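You operate a simulated robot arm through the tools that you are given. There is no shell and no other tool. Be economical: measure what you need, move in short steps, check, and stop when the job is done.

The job below is to be done with a simulated robot arm. You get a single attempt, and the scene is never put back.

Task
Open the nickel bin.

Only the result counts: the job must be done as asked and must still hold three seconds after the hand-in. Knocking over, shifting, dropping, spilling or breaking anything else fails it.

Robot
A 6-joint arm with a two-finger parallel gripper, fixed in place. Base frame: the origin is at the foot of the arm, x ahead of it, y to its left, z up. Units: mm, degrees, N and s.
With the tool pointing down near the work surface it reaches from about 220 to 660 mm from the base axis. Its first joint turns from -66.0 to 66.0 degrees. Payload 2.9 kg.
The TCP is the grasp point between the finger pads, 30 mm short of the fingertips. In the tool frame z runs along the fingers and y along their closing line. The gripper opens to 110 mm. The fingers are 20 mm wide and 10 mm thick; the gripper's body (48 by 112 mm) begins 55 mm behind the TCP.
Orientation is told as [roll, pitch, yaw] about the base's x, y, z axes, in that order, counted from this pose: with the fingers straight down and closing along the base's y, the tool's x points along the base's -x, its y along +y and its z along -z.

Tools
- The arm moves only by the tool servo_tool. Its argument "plan" is a list that holds one entry, the list of rows, each a list of 7 numbers: the opening, from 0 (shut) to 1 (fully open), then the shift along the base's x, y, z in units of 50 mm (1.0 is 50 mm), then the turn, a rotation vector about the base's x, y, z in units of 8 degrees (1.0 is 8 degrees). In form: [[[jaw, tx, ty, tz, ax, ay, az], ...]]. A call has 1 to 8 rows; each row shifts and turns the commanded pose from where the row before left it. A call with a number of a shift or a turn outside -1 to 1 is refused whole. A row lasts 0.2 s, in which the tool goes at most 50 mm and 8.6 degrees; a call with a longer step from one row to the next is refused whole, and so is a gripper value outside its range. Where a pose cannot be reached the arm comes as near as it can. A force on the tool above 40 N (or 10 N above the force at the start of the call, whichever is more), or a blocked arm, ends the call early, and 0.2 s more pass. The fingers move at their own pace (about 108 mm/s each) and stop on an object; they squeeze with about 24 N. The grip force told is the motor's: it shows also when the fingers shut on nothing. Time passes only in rows, and 0.2 s behind the last, so rows that do not move let the fingers close. The reply holds the time, the measured pose of the TCP, the force on the tool along the base axes, the opening and the grip force, in the units named above and with some noise.
- Cameras (640 x 400 px; columns grow to the right, rows downward): "scene" is fixed at [56, 420.7, 1378.1]; the picture's right is [-0.91, -0.41, 0.00], its down [-0.25, 0.55, -0.79] and it looks along [0.33, -0.72, -0.61] (base axes); focal length 309 px, centre (320, 200). "wrist" rides on the gripper at [-36, 0, -57] in the tool frame; the picture's right is [0.00, -1.00, 0.00], its down [0.97, 0.00, -0.24] and it looks along [0.24, 0.00, 0.97] (tool axes); focal length 218 px, centre (320, 200).
- grab_frame(camera): a new picture of that camera. No time passes.
- locate(camera, pixels): there is no depth. For up to 12 entries [column, row, z] of the newest picture of that camera ("zoom" is the newest enlarged one), the place [x, y] in the base frame at which the ray of that pixel passes the height z, good to about 3 mm. No time passes.
- close_up(camera, box): a new picture of the part [left, top, right, bottom] of that camera's present view, enlarged. No time passes.
- hand_in(): hands the job in; it is judged then, once.

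Keep the steps short. Do not move on a guess: measure, check each grasp and each placing, and mend mistakes. In all there are 60 turns and 30 pictures (those below and enlarged ones count). Leave the gripper open and the arm clear of the work at the hand-in unless told otherwise, and finish with a single line.

The tools are called as name(argument=value, ...) on one line, values as JSON. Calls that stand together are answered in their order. servo_tool: Moves the arm, as the interface text tells. Its arguments: {"type":"object","properties":{"plan":{"type":"array"}},"required":["plan"]} The other tools are called the same way: grab_frame (camera) takes a picture; locate (camera, pixels) gives the place at which the rays of pixels pass given heights; close_up (camera, box) takes an enlarged picture of a part of a camera's view; hand_in () hands the job in.

At the start:

```text
time: 0.0
eef_pos: [321.4, -403.6, 916.9]
ee_rot: [0.1, 0.0, 0.0]
ft_force: [-0.1, 0.3, 0.6]
gripper_width: 110.0
finger_force: 0.1
```

scene: 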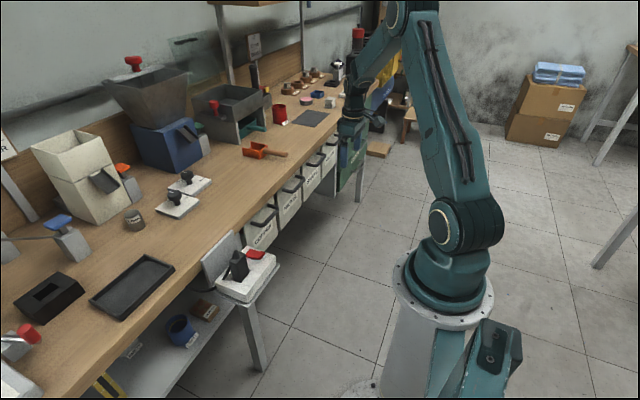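
wrist: 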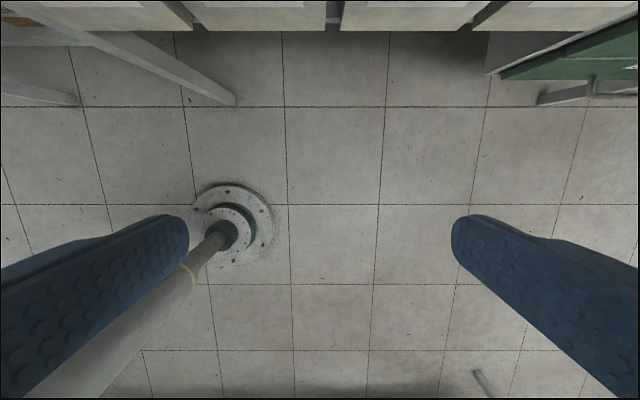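

I see a row of labelled bins under the bench edge, around (240-340, 140-250). I'll enlarge that region to read the labels.

close_up(camera="scene", box=[230, 120, 380, 260])

close_up(camera="scene", box=[0, 20, 320, 220])

```text
2.86 times, centred on (305, 190) of scene
```

zoom: 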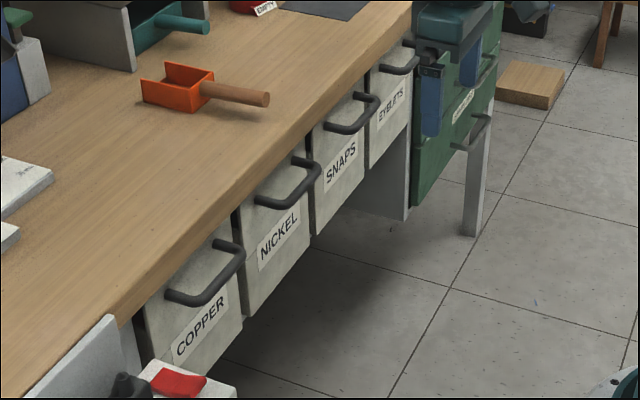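

```text
2.00 times, centred on (160, 120) of scene
```

zoom: 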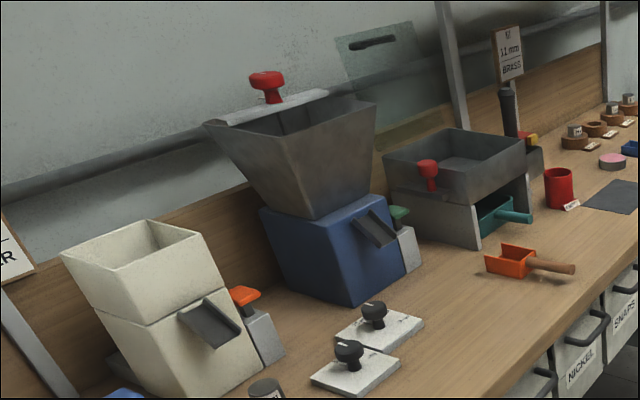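

The nickel bin is the second from the near end, with its handle at about (293,185). I'll locate the bench edge and the handle at several heights to fix the bin's geometry.

locate(camera="scene", pixels=[[241, 229, 667], [300, 169, 667], [284, 191, 600], [304, 179, 600], [284, 191, 560], [304, 179, 560], [284, 191, 630], [304, 179, 630], [295, 174, 600], [297, 175, 630]])

close_up(camera="wrist", box=[160, 0, 640, 120])

close_up(camera="scene", box=[260, 150, 340, 220])

```text
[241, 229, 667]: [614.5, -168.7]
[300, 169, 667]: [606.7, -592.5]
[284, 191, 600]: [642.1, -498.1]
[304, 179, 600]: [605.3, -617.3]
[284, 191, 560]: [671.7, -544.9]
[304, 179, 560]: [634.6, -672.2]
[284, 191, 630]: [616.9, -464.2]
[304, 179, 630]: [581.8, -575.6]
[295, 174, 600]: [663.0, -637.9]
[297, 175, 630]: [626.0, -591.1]
```

```text
1.33 times, centred on (400, 60) of wrist
```

zoom: 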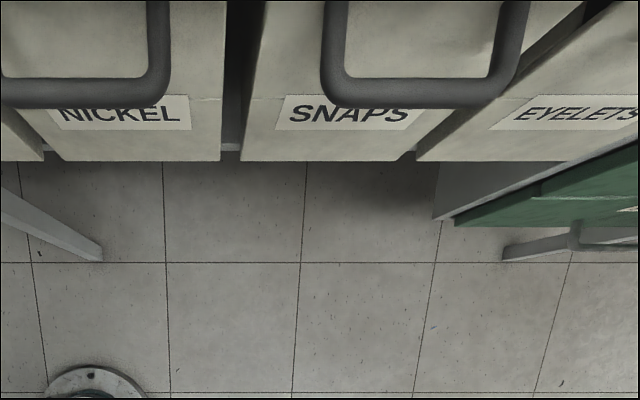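

```text
5.71 times, centred on (300, 185) of scene
```

zoom: 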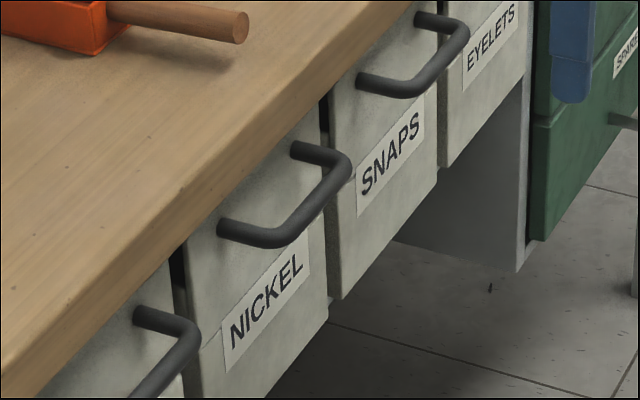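

The wrist close-up and the scene view disagree with a 667 bench height. By triangulation the nickel handle is near x≈485, y≈-325, z≈775. Before I trust that, I'll slide to y≈-325, tilt the tool 40° towards +x well clear of the bench, and look again.

servo_tool(plan=[[[1, -0.2, 0.31, 0, 0, -1, 0], [1, -0.2, 0.31, 0, 0, -1, 0], [1, -0.2, 0.31, 0, 0, -1, 0], [1, -0.2, 0.31, 0, 0, -1, 0], [1, 0, 0.31, 0, 0, -1, 0]]])

grab_frame(camera="wrist")

```text
time: 1.2
eef_pos: [319.2, -306.5, 917.8]
ee_rot: [-0.1, -39.9, 0.0]
ft_force: [-0.1, -0.1, 0.2]
gripper_width: 110.1
finger_force: 0.0
out of reach, approached as far as the arm can: row 4, 5
```

```text
23 pictures are left
```

wrist: 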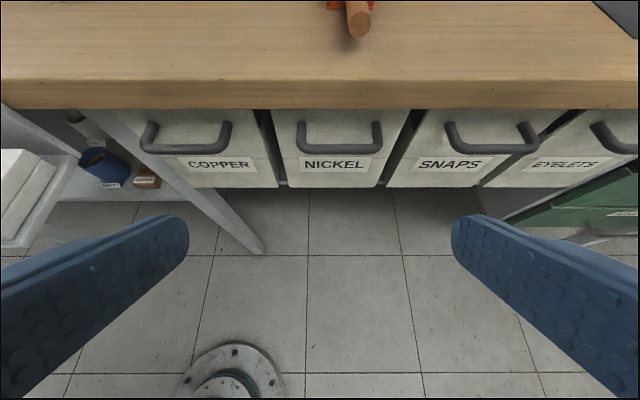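

Now all the bins are clear. The nickel handle's bar runs from about (302,150) to (380,150). I'll locate the handle, label, bin bottom and bench edge from this view at several heights.

locate(camera="wrist", pixels=[[302, 150, 775], [380, 150, 775], [302, 150, 667], [380, 150, 667], [300, 124, 775], [377, 124, 775], [340, 187, 627], [340, 187, 667], [340, 82, 783], [340, 82, 822], [340, 108, 760], [340, 108, 783]])

close_up(camera="wrist", box=[260, 70, 420, 200])

locate(camera="scene", pixels=[[295, 192, 775], [305, 179, 775], [295, 192, 720], [305, 179, 720], [301, 204, 627], [241, 229, 822], [300, 169, 822], [300, 169, 783]])

```text
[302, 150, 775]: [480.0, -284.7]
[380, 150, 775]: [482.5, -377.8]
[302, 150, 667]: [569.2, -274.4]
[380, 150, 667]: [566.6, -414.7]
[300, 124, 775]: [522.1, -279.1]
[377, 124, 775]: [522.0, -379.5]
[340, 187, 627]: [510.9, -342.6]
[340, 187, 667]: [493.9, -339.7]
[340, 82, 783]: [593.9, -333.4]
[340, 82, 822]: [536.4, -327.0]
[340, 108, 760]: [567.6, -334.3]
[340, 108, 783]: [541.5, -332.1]
```

```text
3.08 times, centred on (340, 135) of wrist
```

zoom: 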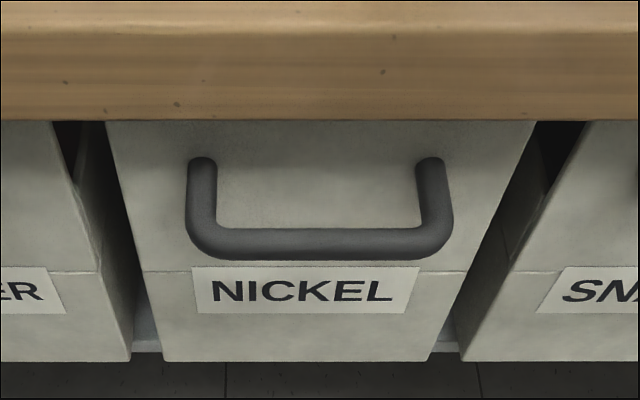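

```text
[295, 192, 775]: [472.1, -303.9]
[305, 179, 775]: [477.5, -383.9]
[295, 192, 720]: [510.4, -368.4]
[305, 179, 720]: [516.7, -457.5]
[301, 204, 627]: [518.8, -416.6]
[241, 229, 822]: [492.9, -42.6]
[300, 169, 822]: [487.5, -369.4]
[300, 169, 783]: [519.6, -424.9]
```

Both cameras agree. The bar is at x≈479, z≈775, with y running from -290 to -380 (centre about -334), and the bin face is at x≈522. The bench's lower front edge is near x≈495, z≈815. I'll grip the bar from the front with the tool about 30° below horizontal and the fingers closing vertically. First I'll pitch 20° more while moving forward and staying clear.

servo_tool(plan=[[[0.6, 0.8, -0.1, -0.2, 0, -0.84, 0], [0.6, 0.7, -0.1, -0.3, 0, -0.84, 0], [0.6, 0.3, -0.1, -0.3, 0, -0.84, 0]]])

```text
time: 2.0
eef_pos: [410.1, -321.5, 877.1]
ee_rot: [-0.1, -60.3, 0.0]
ft_force: [0.1, -0.1, -1.0]
gripper_width: 66.2
finger_force: 0.1
```

The pose (410,-321,877) at pitch -60 was reached. Now I'll roll the gripper about its own axis so the fingers close in the vertical plane, doing the first half and checking.

servo_tool(plan=[[[0.6, 0, 0, 0, 0.812, 0, -0.469], [0.6, 0, 0, 0, 0.812, 0, -0.469], [0.6, 0, 0, 0, 0.812, 0, -0.469], [0.6, 0, 0, 0, 0.812, 0, -0.469], [0.6, 0, 0, 0, 0.812, 0, -0.469], [0.6, 0, 0, 0, 0.812, 0, -0.469]]])

```text
time: 3.4
eef_pos: [408.1, -321.6, 877.6]
ee_rot: [51.1, -37.7, -63.7]
ft_force: [0.0, 0.8, 0.2]
gripper_width: 66.2
finger_force: 0.1
```

It followed cleanly. Now the second half of the roll.

servo_tool(plan=[[[0.4, 0, 0, 0, 0.812, 0, -0.469], [0.4, 0, 0, 0, 0.812, 0, -0.469], [0.4, 0, 0, 0, 0.812, 0, -0.469], [0.4, 0, 0, 0, 0.812, 0, -0.469], [0.4, 0, 0, 0, 0.812, 0, -0.469], [0.4, 0, 0, 0, 0.812, 0, -0.469]]])

grab_frame(camera="scene")

```text
time: 4.8
eef_pos: [408.9, -321.6, 878.1]
ee_rot: [60.0, 0.2, -90.2]
ft_force: [0.4, 0.5, -0.6]
gripper_width: 44.3
finger_force: 0.0
```

```text
21 pictures are left
```

scene: 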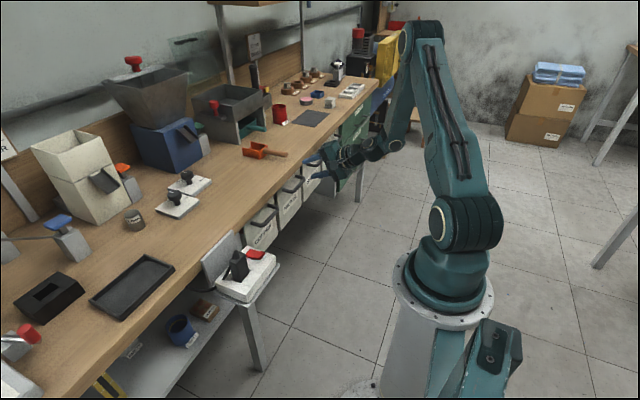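

The orientation is right and the opening is 44 mm. I'll move to the pre-grasp point about 70 mm back along the approach axis, at (413,-334,813), and look.

servo_tool(plan=[[[0.4, 0, -0.12, -0.65, 0, 0, 0], [0.4, 0.08, -0.12, -0.65, 0, 0, 0]]])

grab_frame(camera="wrist")

close_up(camera="scene", box=[260, 140, 360, 210])

```text
time: 5.4
eef_pos: [412.4, -335.3, 811.7]
ee_rot: [60.0, -0.1, -90.2]
ft_force: [0.4, -0.2, -0.1]
gripper_width: 43.6
finger_force: 0.0
```

```text
20 pictures are left
```

wrist: 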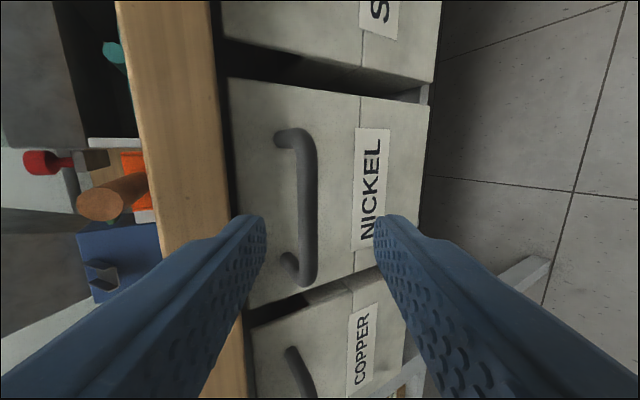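

```text
5.71 times, centred on (310, 175) of scene
```

zoom: 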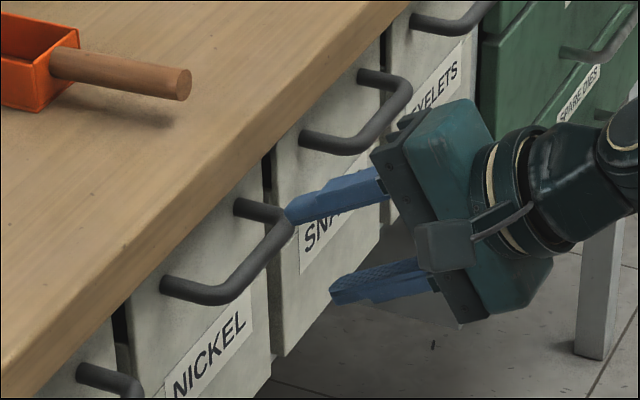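

The bar's centre row (~208) lines up with the tool axis. The bar column (~307) is about 7 mm towards the upper finger, so I'll advance 35 mm along the axis with a small upward correction and recheck.

servo_tool(plan=[[[0.4, 0.33, 0, -0.13, 0, 0, 0], [0.4, 0.33, 0, -0.12, 0, 0, 0]]])

grab_frame(camera="wrist")

close_up(camera="scene", box=[260, 150, 340, 206])

```text
time: 6.0
eef_pos: [448.2, -333.2, 799.8]
ee_rot: [60.0, -0.1, -90.2]
ft_force: [-0.1, 0.5, 0.1]
gripper_width: 44.1
finger_force: 0.1
```

```text
18 pictures are left
```

wrist: 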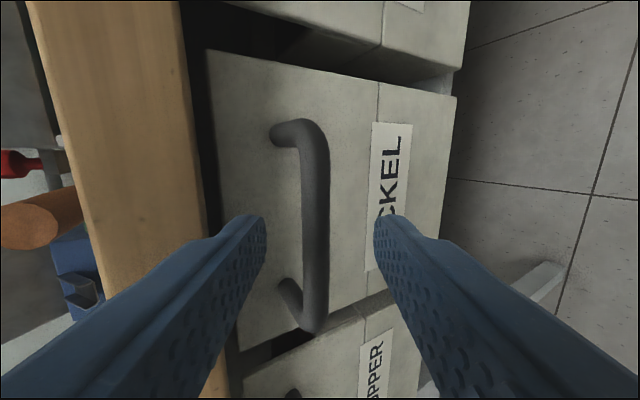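

```text
7.14 times, centred on (300, 178) of scene
```

zoom: 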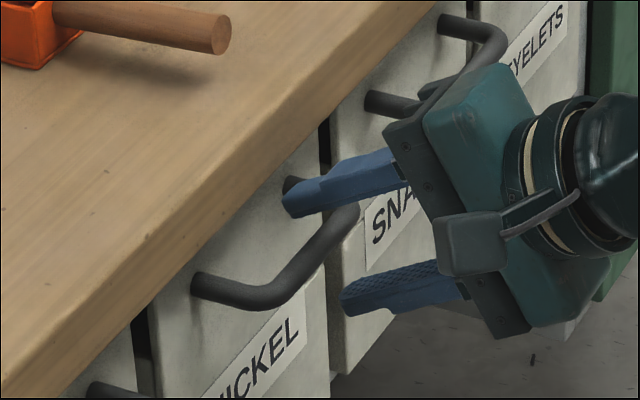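

The bar is now centred between the fingers (column ~315). I'll advance 28 mm more along the axis.

servo_tool(plan=[[[0.4, 0.25, 0, -0.13, 0, 0, 0], [0.4, 0.25, 0, -0.13, 0, 0, 0]]])

grab_frame(camera="wrist")

close_up(camera="scene", box=[260, 150, 340, 206])

```text
time: 6.7
eef_pos: [467.5, -332.9, 786.7]
ee_rot: [60.0, 0.4, -90.2]
ft_force: [-17.2, 4.2, 9.4]
gripper_width: 43.9
finger_force: 0.1
stopped in row 2: the force on the tool passed its limit (the readings are from after the stop); the commanded pose is now the measured one
```

```text
16 pictures are left
```

wrist: 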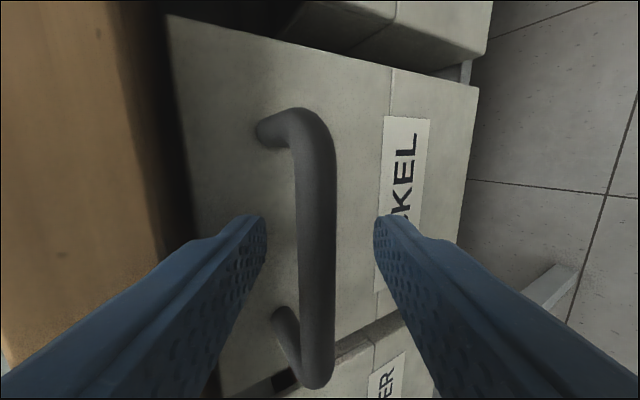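

```text
7.14 times, centred on (300, 178) of scene
```

zoom: 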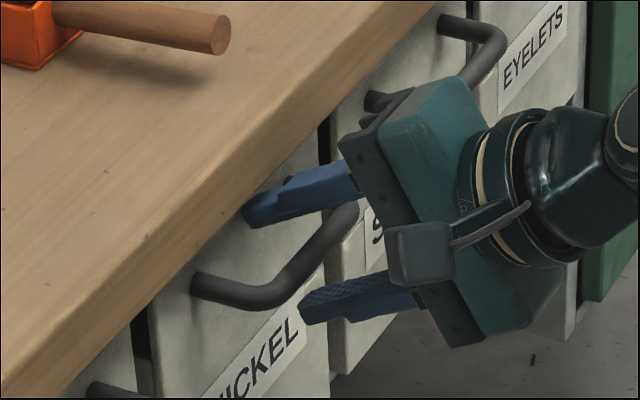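

The upper fingertip touched the bin face (-17 N in x). The bar is between the fingers but towards the tips. Narrowing the jaw pulls the upper tip off the face, so I'll back off a little, narrow to about 27 mm, then advance about 10 mm.

servo_tool(plan=[[[0.25, -0.08, 0, 0.04, 0, 0, 0], [0.25, 0, 0, 0, 0, 0, 0], [0.25, 0.12, 0, -0.06, 0, 0, 0], [0.25, 0.12, 0, -0.06, 0, 0, 0]]])

grab_frame(camera="wrist")

```text
time: 7.7
eef_pos: [471.3, -333.6, 783.6]
ee_rot: [60.1, 0.6, -90.3]
ft_force: [-19.0, 5.8, 10.7]
gripper_width: 27.3
finger_force: 0.1
stopped in row 4: the force on the tool passed its limit (the readings are from after the stop); the commanded pose is now the measured one
```

```text
14 pictures are left
```

wrist: 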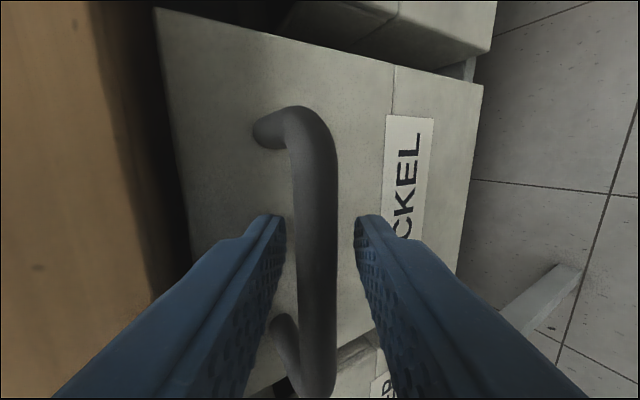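

The tips reach the face with the bar well between the pads. I'll ease back 3 mm and close on the bar.

servo_tool(plan=[[[0.25, -0.06, 0, 0.03, 0, 0, 0], [0, 0, 0, 0, 0, 0, 0], [0, 0, 0, 0, 0, 0, 0]]])

```text
time: 8.5
eef_pos: [471.2, -333.8, 786.6]
ee_rot: [60.2, 0.3, -90.3]
ft_force: [5.1, 1.2, 4.5]
gripper_width: 11.7
finger_force: 44.7
```

The fingers stopped on the bar (11.7 mm, real grip force). Now I'll pull gently straight along -x.

servo_tool(plan=[[[0, -0.2, 0, 0, 0, 0, 0], [0, -0.2, 0, 0, 0, 0, 0], [0, -0.2, 0, 0, 0, 0, 0], [0, -0.2, 0, 0, 0, 0, 0]]])

grab_frame(camera="wrist")

```text
time: 9.2
eef_pos: [444.5, -333.2, 779.2]
ee_rot: [59.0, 0.1, -90.3]
ft_force: [4.0, -4.1, -8.0]
gripper_width: 11.7
finger_force: 45.0
stopped in row 3: the force on the tool passed its limit (the readings are from after the stop); the commanded pose is now the measured one
```

```text
13 pictures are left
```

wrist: 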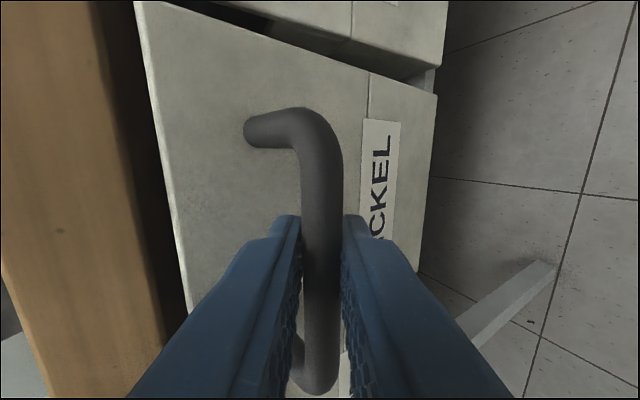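

The handle came 27 mm out but also dropped 7 mm, which suggests a tip-out bin hinged at its lower edge. I'll check in the scene view.

close_up(camera="scene", box=[240, 150, 352, 220])

```text
5.71 times, centred on (296, 185) of scene
```

zoom: 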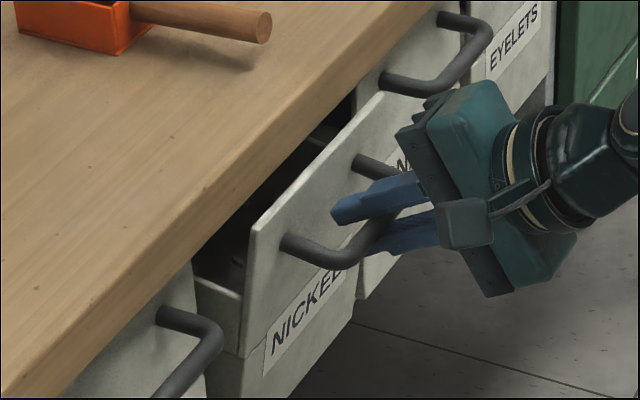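

The front panel is tipping out about a hinge below, so the handle must follow an arc. I'll continue in small steps going outward and down, watching the force.

servo_tool(plan=[[[0, -0.14, 0, -0.1, 0, 0, 0], [0, -0.14, 0, -0.1, 0, 0, 0]]])

```text
time: 9.8
eef_pos: [431.6, -334.2, 771.8]
ee_rot: [59.6, 0.4, -90.3]
ft_force: [-4.6, 2.1, 18.8]
gripper_width: 11.8
finger_force: 44.6
```

The force is now up on the tool (+19 N), so I went slightly too steep. I'll take a flatter slope.

servo_tool(plan=[[[0, -0.16, 0, -0.03, 0, 0, 0], [0, -0.16, 0, -0.06, 0, 0, 0]]])

```text
time: 10.4
eef_pos: [413.6, -334.4, 762.3]
ee_rot: [59.0, 0.2, -90.4]
ft_force: [24.4, -10.2, -27.6]
gripper_width: 11.8
finger_force: 44.8
```

Now the pull is towards the hinge (+24,-28 N), so the tangent is steeper, about (-0.75,-0.6). I'll take one step along that.

servo_tool(plan=[[[0, -0.1, 0, -0.16, 0, 0, 0], [0, -0.14, 0, -0.12, 0, 0, 0]]])

close_up(camera="scene", box=[240, 150, 352, 220])

grab_frame(camera="wrist")

```text
time: 11.1
eef_pos: [403.0, -333.2, 754.6]
ee_rot: [59.6, 0.4, -90.4]
ft_force: [-0.2, -2.9, 9.0]
gripper_width: 12.2
finger_force: 45.2
```

```text
5.71 times, centred on (296, 185) of scene
```

zoom: 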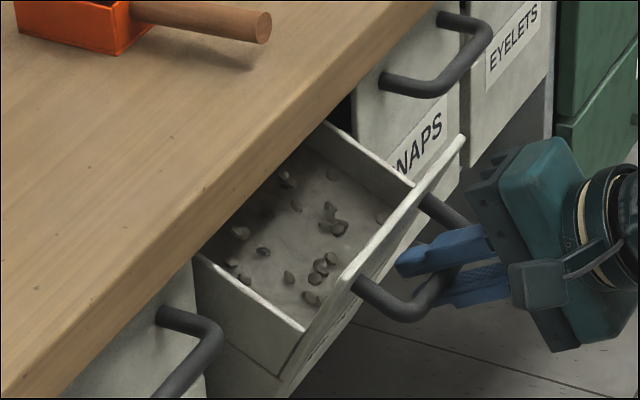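

```text
10 pictures are left
```

wrist: 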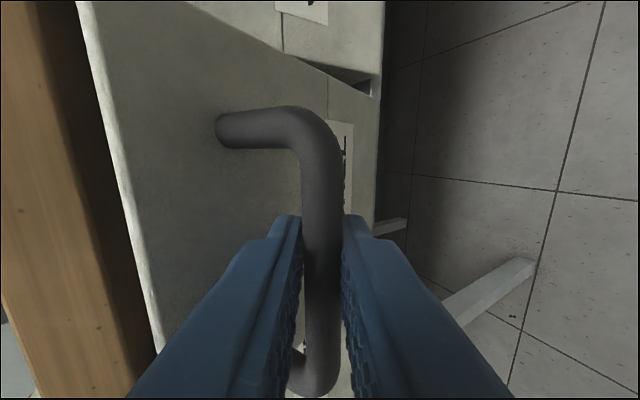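

The bin is clearly tipping open, with its contents resting safely inside. I'll continue gently along the arc to find its stop, in slow small rows to avoid spilling.

servo_tool(plan=[[[0, -0.08, 0, -0.06, 0, 0, 0], [0, -0.08, 0, -0.08, 0, 0, 0], [0, -0.08, 0, -0.08, 0, 0, 0]]])

```text
time: 11.8
eef_pos: [393.1, -332.4, 742.1]
ee_rot: [59.4, 0.3, -90.5]
ft_force: [-22.5, -6.6, 26.8]
gripper_width: 12.1
finger_force: 45.3
out of reach, approached as far as the arm can: row 3
```

The force points outward from the hinge, and the arm's retraction limit is showing at this tilt. I'll steepen the tool by about 12° around the bar, which allows further retraction, and ease outward to relieve the force.

servo_tool(plan=[[[0, -0.04, 0, 0.03, 0, 0.5, 0], [0, -0.04, 0, 0.03, 0, 0.5, 0], [0, -0.02, 0, 0.02, 0, 0.5, 0]]])

close_up(camera="scene", box=[240, 150, 352, 220])

```text
time: 12.7
eef_pos: [389.3, -332.2, 742.7]
ee_rot: [47.2, 0.2, -90.2]
ft_force: [26.7, -11.9, -25.4]
gripper_width: 12.0
finger_force: 45.5
```

```text
5.71 times, centred on (296, 185) of scene
```

zoom: 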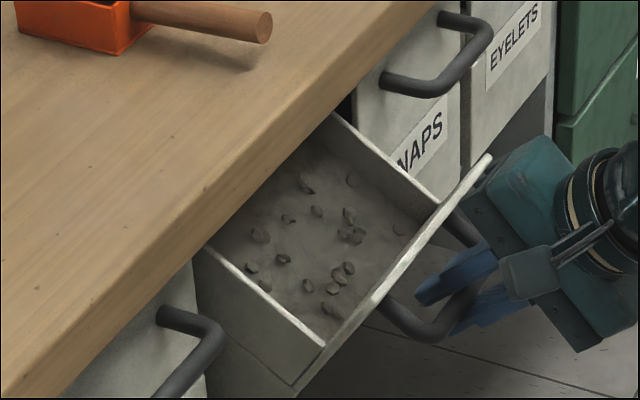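

It's further open now. The radial direction is about (0.72,-0.69), so the tangent is (-0.7,-0.7). I'll continue, relieving the load downwards.

servo_tool(plan=[[[0, -0.02, 0, -0.08, 0, 0.3, 0], [0, -0.07, 0, -0.08, 0, 0.3, 0], [0, -0.07, 0, -0.08, 0, 0.3, 0]]])

```text
time: 13.4
eef_pos: [381.2, -331.5, 732.5]
ee_rot: [40.1, 0.4, -90.4]
ft_force: [1.6, 4.7, 4.9]
gripper_width: 12.1
finger_force: 45.1
```

The force is low, so the arc tracks well. Continuing.

servo_tool(plan=[[[0, -0.08, 0, -0.08, 0, 0, 0], [0, -0.08, 0, -0.09, 0, 0, 0]]])

close_up(camera="scene", box=[240, 150, 352, 220])

```text
time: 14.1
eef_pos: [374.6, -330.7, 724.2]
ee_rot: [40.2, 0.3, -90.3]
ft_force: [19.5, 3.8, -8.7]
gripper_width: 12.0
finger_force: 45.6
```

```text
5.71 times, centred on (296, 185) of scene
```

zoom: 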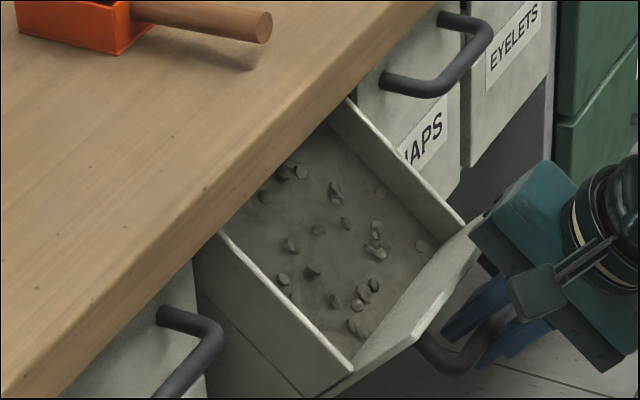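

The bin is tilted to around 50°, with resistance rising slightly. One more careful small step will tell whether this is the stop.

servo_tool(plan=[[[0, -0.03, 0, -0.1, 0, 0, 0], [0, -0.05, 0, -0.1, 0, 0, 0]]])

```text
time: 14.7
eef_pos: [366.5, -331.5, 715.1]
ee_rot: [40.0, 0.3, -90.4]
ft_force: [-1.7, 8.4, 4.9]
gripper_width: 12.3
finger_force: 44.6
```

It still moves freely with no load. Continuing in small steps along (-0.62,-0.78), then checking the contents.

servo_tool(plan=[[[0, -0.07, 0, -0.09, 0, 0, 0], [0, -0.07, 0, -0.09, 0, 0, 0]]])

close_up(camera="scene", box=[240, 150, 352, 220])

```text
time: 15.4
eef_pos: [365.9, -330.5, 710.1]
ee_rot: [40.7, 0.1, -90.1]
ft_force: [-6.1, 4.4, 8.5]
gripper_width: 11.9
finger_force: 44.6
stopped in row 2: the force on the tool passed its limit (the readings are from after the stop); the commanded pose is now the measured one
```

```text
5.71 times, centred on (296, 185) of scene
```

zoom: 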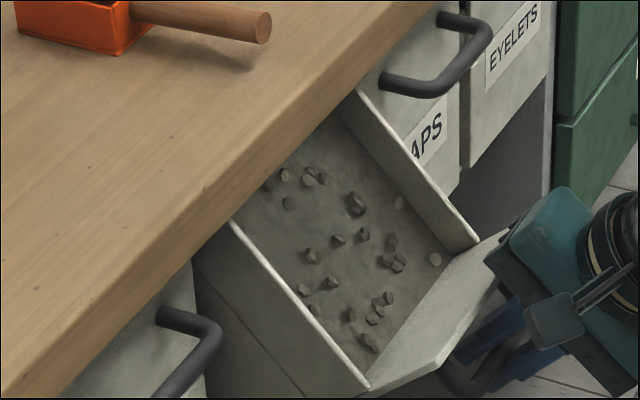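

The bin hit its stop, with its contents still inside. I'll open the jaw just a little to release the bar and look from the wrist before retreating.

servo_tool(plan=[[[0.22, 0, 0, 0, 0, 0, 0], [0.22, 0, 0, 0, 0, 0, 0]]])

grab_frame(camera="wrist")

close_up(camera="scene", box=[250, 150, 362, 220])

```text
time: 16.0
eef_pos: [364.5, -330.5, 709.1]
ee_rot: [40.8, 0.2, -90.3]
ft_force: [0.1, -1.4, -0.1]
gripper_width: 24.2
finger_force: 0.0
```

```text
6 pictures are left
```

wrist: 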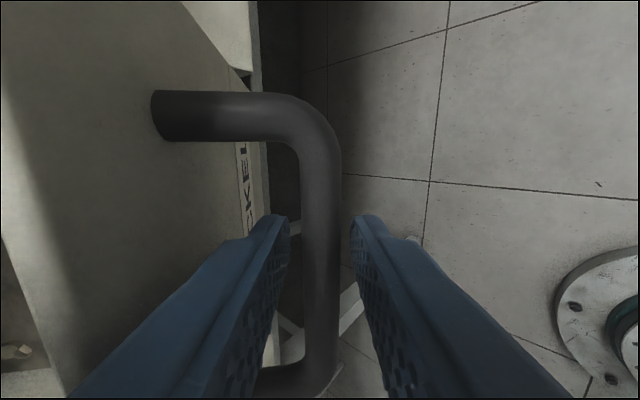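

```text
5.71 times, centred on (306, 185) of scene
```

zoom: 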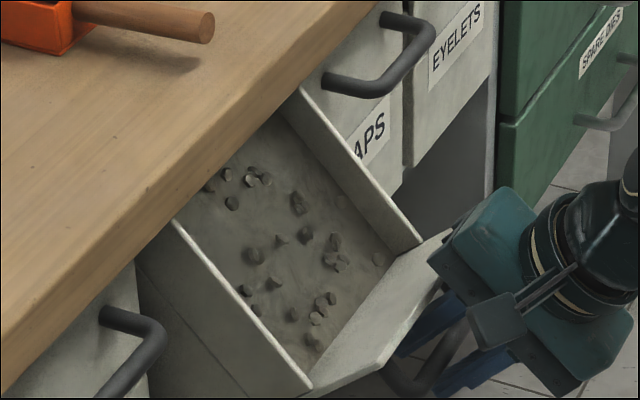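

The bar is released and the bin stays open. The panel leans slightly towards the gripper, so I'll back off along the fingers with a small bias away from the panel, in short steps.

servo_tool(plan=[[[0.22, -0.13, 0, 0.1, 0, 0, 0], [0.22, -0.13, 0, 0.1, 0, 0, 0]]])

```text
time: 16.6
eef_pos: [352.0, -331.7, 717.7]
ee_rot: [40.7, 0.3, -90.3]
ft_force: [-0.5, -0.5, -0.8]
gripper_width: 24.3
finger_force: 0.1
```

No contact. Another two steps the same way.

servo_tool(plan=[[[0.22, -0.13, 0, 0.09, 0, 0, 0], [0.22, -0.13, 0, 0.09, 0, 0, 0]]])

grab_frame(camera="wrist")

```text
time: 17.2
eef_pos: [337.4, -331.2, 727.9]
ee_rot: [40.7, 0.3, -90.2]
ft_force: [-0.5, -0.9, 0.2]
gripper_width: 24.5
finger_force: 0.0
```

```text
4 pictures are left
```

wrist: 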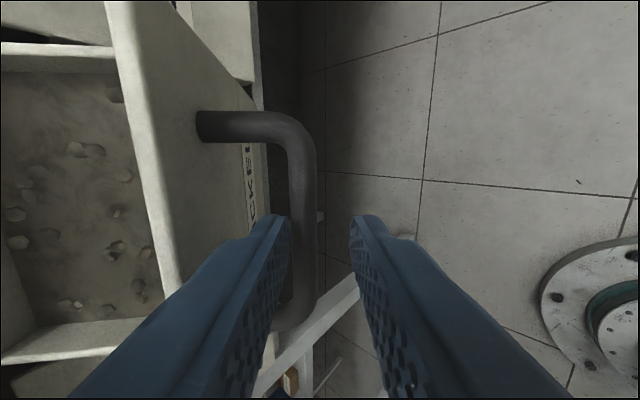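

The tips are clear of the bar, and the gripper body is clear of the panel. I'll move straight back away from the bin.

servo_tool(plan=[[[0.22, -0.3, 0, 0.1, 0, 0, 0], [0.22, -0.4, 0, 0.1, 0, 0, 0], [0.22, -0.4, 0, 0.1, 0, 0.6, 0]]])

```text
time: 18.0
eef_pos: [313.1, -323.1, 741.7]
ee_rot: [35.8, 0.1, -90.4]
ft_force: [-0.5, 0.0, 0.0]
gripper_width: 23.9
finger_force: 0.0
out of reach, approached as far as the arm can: row 1, 2
```

Clear, with no contact force. The arm is at its retraction limit here, so I'll rise straight up and open the gripper.

servo_tool(plan=[[[0.22, 0, 0, 0.5, 0, 0, 0], [0.22, 0, 0, 0.8, 0, 0, 0], [0.6, 0, 0, 0.8, 0, 0.5, 0], [1, 0, 0, 0.8, 0, 0.5, 0], [1, 0, 0, 0.3, 0, 0, 0], [1, 0, 0, 0, 0, 0, 0], [1, 0, 0, 0, 0, 0, 0]]])

close_up(camera="scene", box=[220, 90, 400, 250])

```text
time: 19.6
eef_pos: [312.5, -322.4, 899.5]
ee_rot: [28.0, 0.1, -90.4]
ft_force: [-0.4, -0.4, -0.5]
gripper_width: 110.0
finger_force: 0.0
```

```text
2.50 times, centred on (310, 170) of scene
```

zoom: 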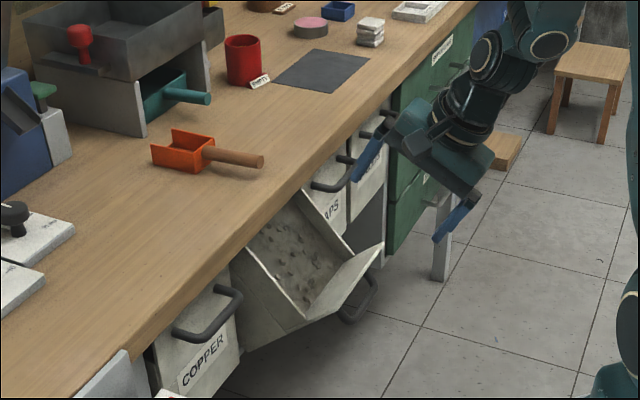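

The nickel bin is standing fully open on its own and its contents are still inside. Nothing else looks disturbed, and the arm is clear with the gripper open. Handing in.

hand_in()

```text
The job is handed in.
```

The nickel bin is tipped open to its stop and holding on its own, with its contents inside and the arm clear with the gripper open; the job is handed in.
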